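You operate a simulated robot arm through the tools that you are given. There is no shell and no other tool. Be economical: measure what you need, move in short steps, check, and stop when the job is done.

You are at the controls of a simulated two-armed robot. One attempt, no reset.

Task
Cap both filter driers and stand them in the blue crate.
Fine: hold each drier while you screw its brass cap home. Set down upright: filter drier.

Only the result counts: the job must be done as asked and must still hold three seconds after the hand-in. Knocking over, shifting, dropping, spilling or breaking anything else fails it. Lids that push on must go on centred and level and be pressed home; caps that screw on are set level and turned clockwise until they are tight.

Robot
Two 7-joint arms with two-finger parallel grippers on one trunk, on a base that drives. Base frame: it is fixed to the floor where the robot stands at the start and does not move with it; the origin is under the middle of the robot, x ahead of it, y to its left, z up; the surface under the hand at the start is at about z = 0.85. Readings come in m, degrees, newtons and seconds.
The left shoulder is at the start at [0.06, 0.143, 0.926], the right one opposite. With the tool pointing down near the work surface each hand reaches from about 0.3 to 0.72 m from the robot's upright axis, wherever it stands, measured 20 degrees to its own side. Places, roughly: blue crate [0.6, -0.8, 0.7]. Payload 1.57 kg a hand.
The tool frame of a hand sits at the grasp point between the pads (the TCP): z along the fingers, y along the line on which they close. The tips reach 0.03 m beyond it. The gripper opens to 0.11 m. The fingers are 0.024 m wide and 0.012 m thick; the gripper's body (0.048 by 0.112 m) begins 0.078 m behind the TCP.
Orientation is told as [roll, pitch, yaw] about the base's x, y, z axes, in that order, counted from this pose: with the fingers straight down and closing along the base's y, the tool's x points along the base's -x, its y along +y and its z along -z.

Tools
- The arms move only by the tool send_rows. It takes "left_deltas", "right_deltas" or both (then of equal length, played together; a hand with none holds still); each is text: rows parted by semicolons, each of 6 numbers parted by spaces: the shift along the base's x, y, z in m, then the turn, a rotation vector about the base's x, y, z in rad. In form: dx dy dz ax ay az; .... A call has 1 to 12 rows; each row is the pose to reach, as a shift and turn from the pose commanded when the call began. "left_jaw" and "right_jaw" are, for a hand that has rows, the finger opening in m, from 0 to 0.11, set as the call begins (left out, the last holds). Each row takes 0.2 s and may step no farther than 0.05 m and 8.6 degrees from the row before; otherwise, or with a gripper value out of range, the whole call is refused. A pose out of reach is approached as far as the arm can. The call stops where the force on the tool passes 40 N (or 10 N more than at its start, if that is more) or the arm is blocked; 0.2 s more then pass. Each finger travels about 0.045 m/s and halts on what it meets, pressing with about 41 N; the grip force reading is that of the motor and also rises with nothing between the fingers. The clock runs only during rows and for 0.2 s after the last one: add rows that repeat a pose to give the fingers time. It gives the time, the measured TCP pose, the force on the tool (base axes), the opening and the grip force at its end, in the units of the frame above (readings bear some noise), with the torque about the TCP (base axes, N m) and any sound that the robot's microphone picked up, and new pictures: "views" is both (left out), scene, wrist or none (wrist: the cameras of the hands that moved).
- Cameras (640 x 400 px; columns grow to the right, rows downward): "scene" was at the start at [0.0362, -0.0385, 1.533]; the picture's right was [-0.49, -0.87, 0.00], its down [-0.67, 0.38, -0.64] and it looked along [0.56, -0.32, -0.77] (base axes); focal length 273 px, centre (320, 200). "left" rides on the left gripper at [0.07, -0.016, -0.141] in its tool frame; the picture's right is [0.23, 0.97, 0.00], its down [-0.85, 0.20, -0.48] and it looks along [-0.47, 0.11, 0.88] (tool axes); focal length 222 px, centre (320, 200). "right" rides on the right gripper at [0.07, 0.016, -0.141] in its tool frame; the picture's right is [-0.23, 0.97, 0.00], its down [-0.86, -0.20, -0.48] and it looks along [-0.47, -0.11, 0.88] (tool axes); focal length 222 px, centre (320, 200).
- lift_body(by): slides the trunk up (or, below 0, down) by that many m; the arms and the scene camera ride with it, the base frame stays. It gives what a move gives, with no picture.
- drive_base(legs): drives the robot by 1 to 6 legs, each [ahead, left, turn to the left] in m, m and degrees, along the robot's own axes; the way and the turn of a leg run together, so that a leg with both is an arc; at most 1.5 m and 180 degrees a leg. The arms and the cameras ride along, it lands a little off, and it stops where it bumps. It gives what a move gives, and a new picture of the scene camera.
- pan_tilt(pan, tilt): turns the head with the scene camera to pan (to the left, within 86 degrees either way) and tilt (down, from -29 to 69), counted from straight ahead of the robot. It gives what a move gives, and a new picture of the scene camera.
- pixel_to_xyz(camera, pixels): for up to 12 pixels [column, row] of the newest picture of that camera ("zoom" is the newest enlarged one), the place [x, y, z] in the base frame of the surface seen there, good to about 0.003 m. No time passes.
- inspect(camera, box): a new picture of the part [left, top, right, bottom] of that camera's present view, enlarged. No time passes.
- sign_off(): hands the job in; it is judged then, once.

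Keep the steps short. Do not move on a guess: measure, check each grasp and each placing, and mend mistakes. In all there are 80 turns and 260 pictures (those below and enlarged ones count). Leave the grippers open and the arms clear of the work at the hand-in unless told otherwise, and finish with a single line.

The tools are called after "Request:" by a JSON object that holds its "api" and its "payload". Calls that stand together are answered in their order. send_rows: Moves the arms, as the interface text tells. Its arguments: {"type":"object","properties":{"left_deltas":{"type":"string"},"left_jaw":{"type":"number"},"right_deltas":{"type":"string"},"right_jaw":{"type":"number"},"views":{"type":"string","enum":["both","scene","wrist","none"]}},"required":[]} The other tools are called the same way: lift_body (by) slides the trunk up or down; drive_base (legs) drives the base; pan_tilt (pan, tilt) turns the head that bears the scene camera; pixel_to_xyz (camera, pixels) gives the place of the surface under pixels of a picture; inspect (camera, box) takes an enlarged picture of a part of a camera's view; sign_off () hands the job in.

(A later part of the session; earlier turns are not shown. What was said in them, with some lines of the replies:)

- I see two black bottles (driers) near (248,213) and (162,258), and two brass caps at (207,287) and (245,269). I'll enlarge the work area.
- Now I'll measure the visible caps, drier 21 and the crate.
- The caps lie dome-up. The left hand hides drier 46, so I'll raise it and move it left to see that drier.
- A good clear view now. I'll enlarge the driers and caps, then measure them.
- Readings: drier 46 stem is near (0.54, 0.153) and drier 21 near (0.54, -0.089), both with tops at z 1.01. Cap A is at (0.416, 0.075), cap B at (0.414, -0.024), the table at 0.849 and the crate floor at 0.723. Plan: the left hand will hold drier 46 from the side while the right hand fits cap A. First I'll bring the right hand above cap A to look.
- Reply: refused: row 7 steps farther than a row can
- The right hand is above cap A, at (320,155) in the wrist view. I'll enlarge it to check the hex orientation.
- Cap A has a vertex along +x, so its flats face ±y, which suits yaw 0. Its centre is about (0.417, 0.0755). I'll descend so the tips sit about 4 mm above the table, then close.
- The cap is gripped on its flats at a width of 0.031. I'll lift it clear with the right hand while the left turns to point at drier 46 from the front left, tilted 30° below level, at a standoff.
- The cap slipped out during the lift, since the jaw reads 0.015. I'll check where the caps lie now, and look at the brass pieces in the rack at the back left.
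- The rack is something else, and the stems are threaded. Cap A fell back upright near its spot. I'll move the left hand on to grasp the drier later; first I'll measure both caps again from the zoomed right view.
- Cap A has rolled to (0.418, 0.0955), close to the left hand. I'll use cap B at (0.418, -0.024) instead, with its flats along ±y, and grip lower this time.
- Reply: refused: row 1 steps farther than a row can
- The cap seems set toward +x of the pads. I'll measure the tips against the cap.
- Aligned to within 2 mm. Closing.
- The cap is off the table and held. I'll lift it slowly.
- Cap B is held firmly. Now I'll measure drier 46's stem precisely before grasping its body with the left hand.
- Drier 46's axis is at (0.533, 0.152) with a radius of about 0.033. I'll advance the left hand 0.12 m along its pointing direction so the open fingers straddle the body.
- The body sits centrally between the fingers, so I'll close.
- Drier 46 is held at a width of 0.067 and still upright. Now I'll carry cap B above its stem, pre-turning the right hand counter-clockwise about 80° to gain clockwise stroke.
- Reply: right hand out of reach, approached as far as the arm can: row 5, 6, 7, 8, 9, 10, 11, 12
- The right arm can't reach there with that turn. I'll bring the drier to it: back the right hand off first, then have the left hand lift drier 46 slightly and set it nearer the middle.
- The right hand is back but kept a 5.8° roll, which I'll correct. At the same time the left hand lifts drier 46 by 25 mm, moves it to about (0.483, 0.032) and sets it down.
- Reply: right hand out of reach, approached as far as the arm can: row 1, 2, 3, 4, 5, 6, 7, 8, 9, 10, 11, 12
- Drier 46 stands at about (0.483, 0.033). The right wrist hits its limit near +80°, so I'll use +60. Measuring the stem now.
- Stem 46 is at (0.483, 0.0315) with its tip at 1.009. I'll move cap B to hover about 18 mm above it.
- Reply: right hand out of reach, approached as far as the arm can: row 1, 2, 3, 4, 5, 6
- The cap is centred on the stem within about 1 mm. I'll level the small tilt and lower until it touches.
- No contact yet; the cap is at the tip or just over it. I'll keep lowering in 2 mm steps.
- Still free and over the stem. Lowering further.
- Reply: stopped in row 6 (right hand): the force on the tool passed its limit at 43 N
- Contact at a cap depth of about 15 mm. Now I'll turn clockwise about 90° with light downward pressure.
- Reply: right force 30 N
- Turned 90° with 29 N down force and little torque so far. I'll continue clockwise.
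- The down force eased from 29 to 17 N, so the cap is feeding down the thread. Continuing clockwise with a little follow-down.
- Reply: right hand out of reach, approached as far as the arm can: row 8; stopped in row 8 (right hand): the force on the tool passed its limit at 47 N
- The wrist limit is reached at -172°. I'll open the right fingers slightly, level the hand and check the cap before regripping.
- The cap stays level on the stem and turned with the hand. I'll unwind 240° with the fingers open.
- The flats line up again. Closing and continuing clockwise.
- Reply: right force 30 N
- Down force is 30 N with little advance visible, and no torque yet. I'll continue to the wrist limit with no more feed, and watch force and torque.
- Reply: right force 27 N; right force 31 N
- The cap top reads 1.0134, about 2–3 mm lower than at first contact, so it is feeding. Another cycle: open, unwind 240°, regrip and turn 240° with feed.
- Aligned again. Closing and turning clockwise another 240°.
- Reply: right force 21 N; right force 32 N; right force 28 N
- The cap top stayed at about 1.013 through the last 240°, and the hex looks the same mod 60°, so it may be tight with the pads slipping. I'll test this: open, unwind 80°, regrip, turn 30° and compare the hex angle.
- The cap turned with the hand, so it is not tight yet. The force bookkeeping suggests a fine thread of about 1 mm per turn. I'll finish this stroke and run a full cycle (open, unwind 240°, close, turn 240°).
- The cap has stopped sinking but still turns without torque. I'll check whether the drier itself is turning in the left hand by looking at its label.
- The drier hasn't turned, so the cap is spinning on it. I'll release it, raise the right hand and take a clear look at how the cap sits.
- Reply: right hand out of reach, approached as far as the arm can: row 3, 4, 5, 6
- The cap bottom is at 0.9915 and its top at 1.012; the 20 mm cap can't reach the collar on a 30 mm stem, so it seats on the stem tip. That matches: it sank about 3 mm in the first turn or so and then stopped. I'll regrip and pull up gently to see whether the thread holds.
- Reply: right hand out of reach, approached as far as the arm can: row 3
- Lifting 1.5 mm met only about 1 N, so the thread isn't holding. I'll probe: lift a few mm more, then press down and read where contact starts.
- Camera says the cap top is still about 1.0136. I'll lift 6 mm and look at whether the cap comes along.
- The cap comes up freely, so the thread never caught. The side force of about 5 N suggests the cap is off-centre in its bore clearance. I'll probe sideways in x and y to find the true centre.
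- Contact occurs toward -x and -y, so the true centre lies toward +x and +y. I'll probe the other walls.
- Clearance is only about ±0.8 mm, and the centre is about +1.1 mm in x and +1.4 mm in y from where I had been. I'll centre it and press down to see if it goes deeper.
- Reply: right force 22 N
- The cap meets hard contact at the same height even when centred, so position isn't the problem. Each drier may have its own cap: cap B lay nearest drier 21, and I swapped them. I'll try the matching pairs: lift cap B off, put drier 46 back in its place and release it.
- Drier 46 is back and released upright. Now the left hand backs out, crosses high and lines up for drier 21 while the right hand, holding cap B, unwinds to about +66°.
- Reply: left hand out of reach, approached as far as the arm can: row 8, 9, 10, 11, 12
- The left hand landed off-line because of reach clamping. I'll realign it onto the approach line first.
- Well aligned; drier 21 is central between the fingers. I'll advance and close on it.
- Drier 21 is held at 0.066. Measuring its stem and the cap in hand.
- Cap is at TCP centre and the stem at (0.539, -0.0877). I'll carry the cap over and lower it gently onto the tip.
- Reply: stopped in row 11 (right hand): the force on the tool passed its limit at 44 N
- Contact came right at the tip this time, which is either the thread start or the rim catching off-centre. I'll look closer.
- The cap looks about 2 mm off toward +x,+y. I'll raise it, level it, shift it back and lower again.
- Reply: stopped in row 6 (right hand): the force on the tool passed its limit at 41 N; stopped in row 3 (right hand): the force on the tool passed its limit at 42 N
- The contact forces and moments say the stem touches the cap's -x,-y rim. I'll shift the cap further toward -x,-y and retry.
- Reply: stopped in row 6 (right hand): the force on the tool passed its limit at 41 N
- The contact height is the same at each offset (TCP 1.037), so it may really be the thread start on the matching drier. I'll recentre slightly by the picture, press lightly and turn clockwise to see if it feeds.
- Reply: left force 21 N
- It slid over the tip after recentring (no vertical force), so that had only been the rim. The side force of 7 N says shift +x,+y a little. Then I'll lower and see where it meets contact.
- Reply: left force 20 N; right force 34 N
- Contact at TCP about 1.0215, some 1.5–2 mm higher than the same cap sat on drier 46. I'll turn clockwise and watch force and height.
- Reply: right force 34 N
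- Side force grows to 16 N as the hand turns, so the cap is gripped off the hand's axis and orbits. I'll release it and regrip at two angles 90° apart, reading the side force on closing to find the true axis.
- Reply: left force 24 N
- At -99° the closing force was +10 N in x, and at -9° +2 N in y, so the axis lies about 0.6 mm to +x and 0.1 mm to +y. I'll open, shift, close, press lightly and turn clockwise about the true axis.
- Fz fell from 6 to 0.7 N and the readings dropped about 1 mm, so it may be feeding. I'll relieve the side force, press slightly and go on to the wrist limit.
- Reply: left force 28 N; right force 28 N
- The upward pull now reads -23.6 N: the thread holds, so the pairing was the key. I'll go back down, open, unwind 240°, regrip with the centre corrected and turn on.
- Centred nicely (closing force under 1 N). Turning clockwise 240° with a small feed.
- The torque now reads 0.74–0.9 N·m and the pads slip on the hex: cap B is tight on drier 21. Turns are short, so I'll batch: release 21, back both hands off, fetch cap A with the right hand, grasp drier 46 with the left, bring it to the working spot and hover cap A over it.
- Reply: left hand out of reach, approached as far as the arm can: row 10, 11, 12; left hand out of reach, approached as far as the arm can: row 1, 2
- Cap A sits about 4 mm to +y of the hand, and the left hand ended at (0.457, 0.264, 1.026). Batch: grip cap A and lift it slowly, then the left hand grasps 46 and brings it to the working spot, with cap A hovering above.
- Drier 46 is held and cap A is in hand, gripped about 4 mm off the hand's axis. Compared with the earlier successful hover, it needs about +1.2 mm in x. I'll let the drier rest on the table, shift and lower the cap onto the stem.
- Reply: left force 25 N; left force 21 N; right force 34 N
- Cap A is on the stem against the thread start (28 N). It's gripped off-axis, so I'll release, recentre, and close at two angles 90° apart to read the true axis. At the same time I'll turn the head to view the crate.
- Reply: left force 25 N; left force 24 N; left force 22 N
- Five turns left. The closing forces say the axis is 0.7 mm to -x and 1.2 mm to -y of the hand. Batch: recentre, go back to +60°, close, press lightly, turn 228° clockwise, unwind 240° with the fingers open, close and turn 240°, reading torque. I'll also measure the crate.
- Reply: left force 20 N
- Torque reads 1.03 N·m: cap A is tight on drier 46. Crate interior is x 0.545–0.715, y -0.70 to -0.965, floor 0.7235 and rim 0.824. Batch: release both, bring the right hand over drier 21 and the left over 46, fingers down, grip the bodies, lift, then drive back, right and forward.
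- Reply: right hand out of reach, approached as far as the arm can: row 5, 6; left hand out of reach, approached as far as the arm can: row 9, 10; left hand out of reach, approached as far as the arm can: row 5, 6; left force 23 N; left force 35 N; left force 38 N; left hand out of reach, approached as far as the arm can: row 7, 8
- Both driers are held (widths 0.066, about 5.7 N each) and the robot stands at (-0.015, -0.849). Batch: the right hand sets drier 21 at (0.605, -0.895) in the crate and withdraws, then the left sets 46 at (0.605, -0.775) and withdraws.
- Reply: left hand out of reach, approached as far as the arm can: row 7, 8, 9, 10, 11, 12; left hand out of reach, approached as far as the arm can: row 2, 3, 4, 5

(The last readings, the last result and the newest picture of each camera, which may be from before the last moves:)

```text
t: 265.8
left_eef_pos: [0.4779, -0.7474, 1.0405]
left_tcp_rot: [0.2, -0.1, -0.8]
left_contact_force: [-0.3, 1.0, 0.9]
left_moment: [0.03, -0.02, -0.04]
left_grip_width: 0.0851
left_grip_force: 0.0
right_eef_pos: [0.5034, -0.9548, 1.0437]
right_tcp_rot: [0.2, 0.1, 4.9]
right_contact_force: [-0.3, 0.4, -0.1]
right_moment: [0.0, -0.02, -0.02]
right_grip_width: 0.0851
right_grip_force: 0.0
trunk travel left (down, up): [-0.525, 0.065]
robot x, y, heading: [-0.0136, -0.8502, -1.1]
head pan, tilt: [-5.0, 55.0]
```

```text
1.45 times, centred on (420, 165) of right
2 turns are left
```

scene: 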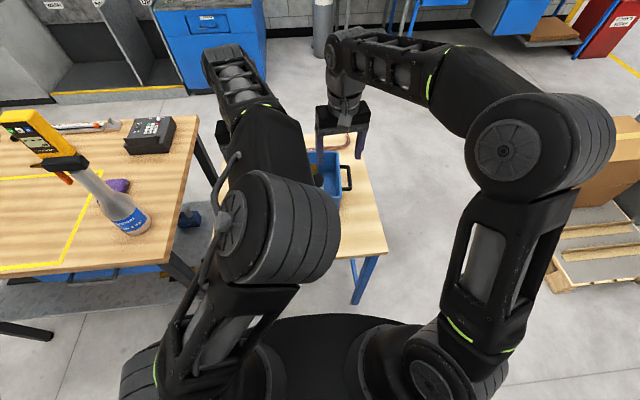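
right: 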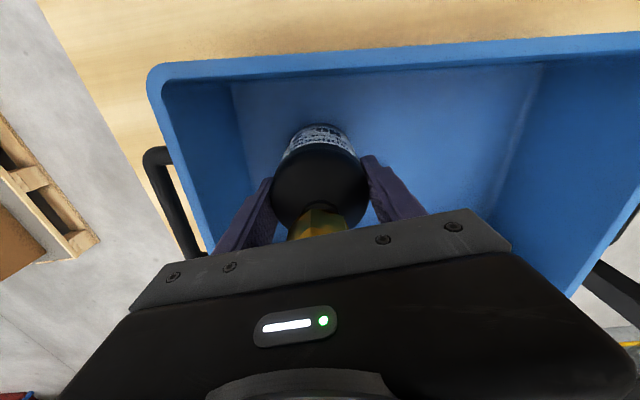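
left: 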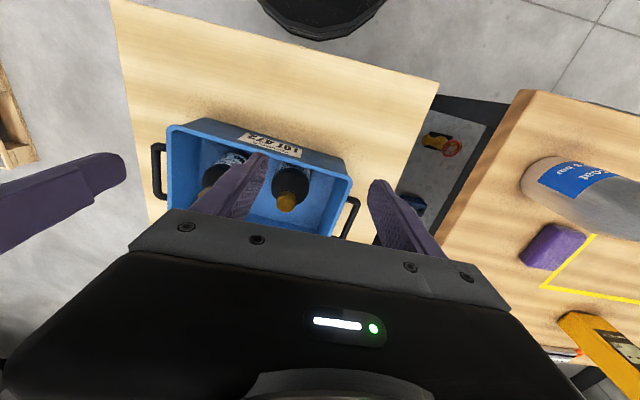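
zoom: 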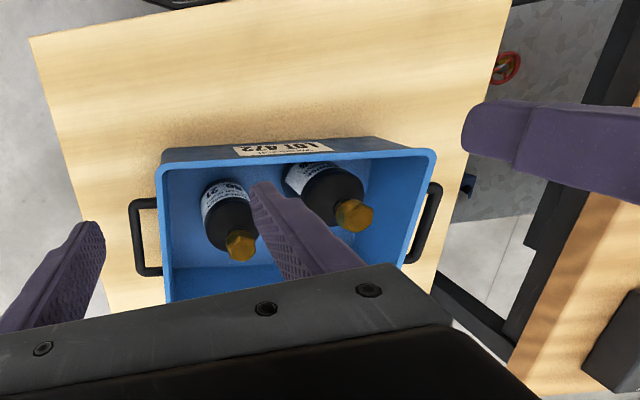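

Both are in the crate and the hands are clear. The left drier was let go slightly above the floor, so I'll check that both stand upright: measure the cap tops and bodies, clear the left hand and look again.

Request:
{"api": "pixel_to_xyz", "payload": {"camera": "zoom", "pixels": [[240, 246], [236, 240], [352, 215], [356, 212], [230, 215], [330, 185], [214, 205], [305, 180], [225, 195], [318, 170], [240, 285], [350, 250]]}}

Request:
{"api": "send_rows", "payload": {"left_deltas": "-0.01 0.03 0 0 0 0; -0.02 0.06 0 0 0 0; -0.03 0.09 0 0 0 0; -0.03 0.12 0 0 0 0; -0.03 0.15 0 0 0 0; -0.03 0.18 0 0 0 0; -0.03 0.2 0 0 0 0", "left_jaw": 0.11, "right_deltas": "0 -0.02 0 0 0 0; 0 -0.04 0 0 0 0; -0.02 -0.06 0 0 0 0; -0.04 -0.08 0 0 0 0; -0.06 -0.1 0 0 0 0; -0.06 -0.12 0 0 0 0; -0.06 -0.12 0 0 0 0", "right_jaw": 0.11, "views": "both"}}

Request:
{"api": "inspect", "payload": {"camera": "scene", "box": [220, 120, 380, 220]}}

Request:
{"api": "pixel_to_xyz", "payload": {"camera": "zoom", "pixels": [[200, 160], [240, 160], [280, 160], [320, 160], [360, 160], [400, 160], [240, 190], [280, 190], [320, 190], [360, 190], [400, 190], [440, 190]]}}

Request:
{"api": "inspect", "payload": {"camera": "right", "box": [260, 60, 640, 300]}}

Request:
{"api": "inspect", "payload": {"camera": "left", "box": [0, 40, 300, 260]}}

```text
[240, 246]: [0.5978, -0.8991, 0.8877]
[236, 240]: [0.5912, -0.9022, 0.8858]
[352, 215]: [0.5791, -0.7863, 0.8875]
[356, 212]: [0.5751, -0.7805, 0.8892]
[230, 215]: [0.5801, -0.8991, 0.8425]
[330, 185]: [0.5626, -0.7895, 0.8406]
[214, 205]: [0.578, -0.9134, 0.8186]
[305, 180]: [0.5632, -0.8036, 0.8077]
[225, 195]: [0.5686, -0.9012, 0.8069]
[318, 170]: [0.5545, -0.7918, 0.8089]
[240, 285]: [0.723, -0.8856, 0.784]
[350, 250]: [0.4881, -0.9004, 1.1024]
```

```text
t: 267.4
left_eef_pos: [0.4517, -0.5486, 1.0391]
left_tcp_rot: [0.2, 0.0, -0.8]
left_contact_force: [0.4, 0.2, 0.9]
left_moment: [-0.02, -0.01, -0.01]
left_grip_width: 0.1102
left_grip_force: 0.0
right_eef_pos: [0.4446, -1.0746, 1.0443]
right_tcp_rot: [0.2, 0.1, 4.8]
right_contact_force: [-0.1, 0.0, 0.0]
right_moment: [-0.02, -0.02, 0.03]
right_grip_width: 0.1101
right_grip_force: 0.1
trunk travel left (down, up): [-0.525, 0.065]
robot x, y, heading: [-0.0164, -0.8499, -0.9]
head pan, tilt: [-5.0, 55.0]
```

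scene: 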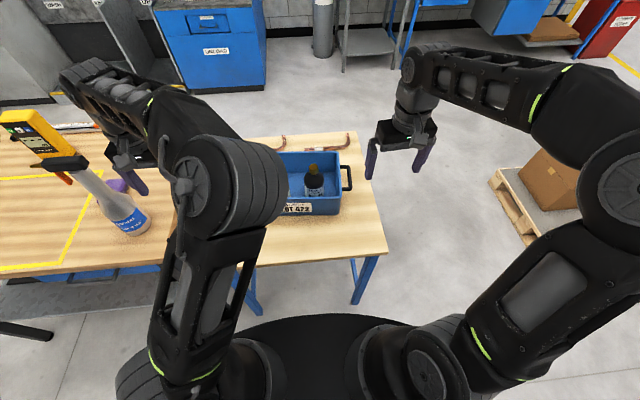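
right: 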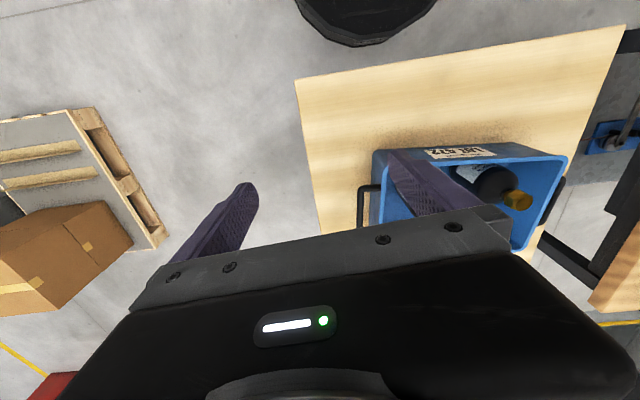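
left: 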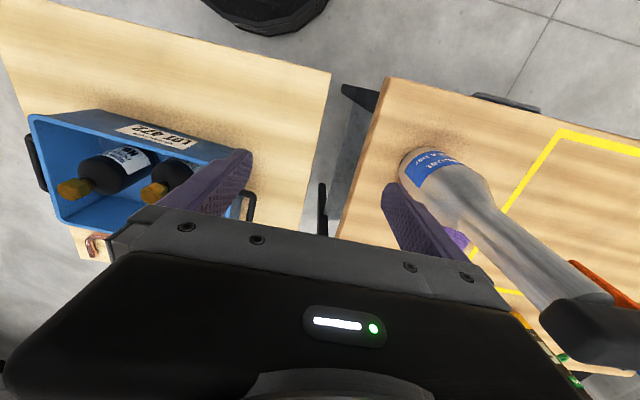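

```text
4.00 times, centred on (300, 170) of scene
```

zoom: 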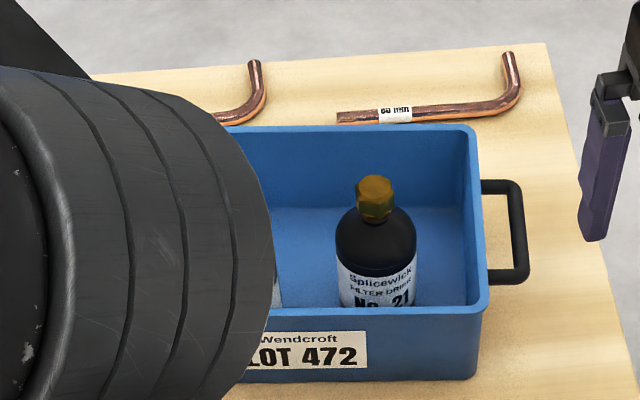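

```text
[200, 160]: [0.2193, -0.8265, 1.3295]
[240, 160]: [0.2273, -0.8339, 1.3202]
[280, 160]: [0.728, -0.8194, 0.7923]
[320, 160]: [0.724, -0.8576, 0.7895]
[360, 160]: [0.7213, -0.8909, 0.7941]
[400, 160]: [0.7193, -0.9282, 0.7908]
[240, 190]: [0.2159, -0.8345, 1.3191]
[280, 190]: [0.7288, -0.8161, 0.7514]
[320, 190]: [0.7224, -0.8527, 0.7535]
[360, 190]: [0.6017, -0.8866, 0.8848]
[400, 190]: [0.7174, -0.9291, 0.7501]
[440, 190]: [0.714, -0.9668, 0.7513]
```

```text
1.67 times, centred on (450, 180) of right
```

zoom: 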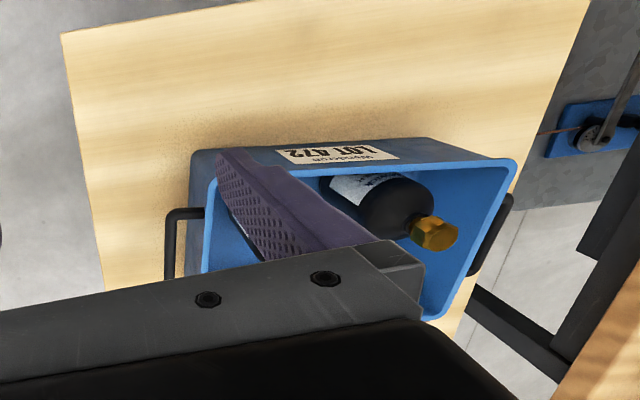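

```text
1.82 times, centred on (150, 150) of left
1 turns are left
```

zoom: 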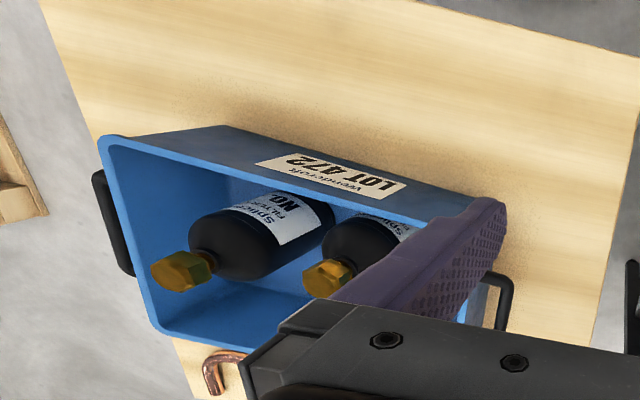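

Both cap tops read z ≈ 0.888, the upright height, directly over where each drier was set down. The grippers are open and clear. Handing in.

Request:
{"api": "sign_off", "payload": {}}

```text
The job is handed in.
```

Both driers are capped tight (cap A on No. 46, cap B on No. 21) and standing upright in the blue crate, and I've handed the job in.
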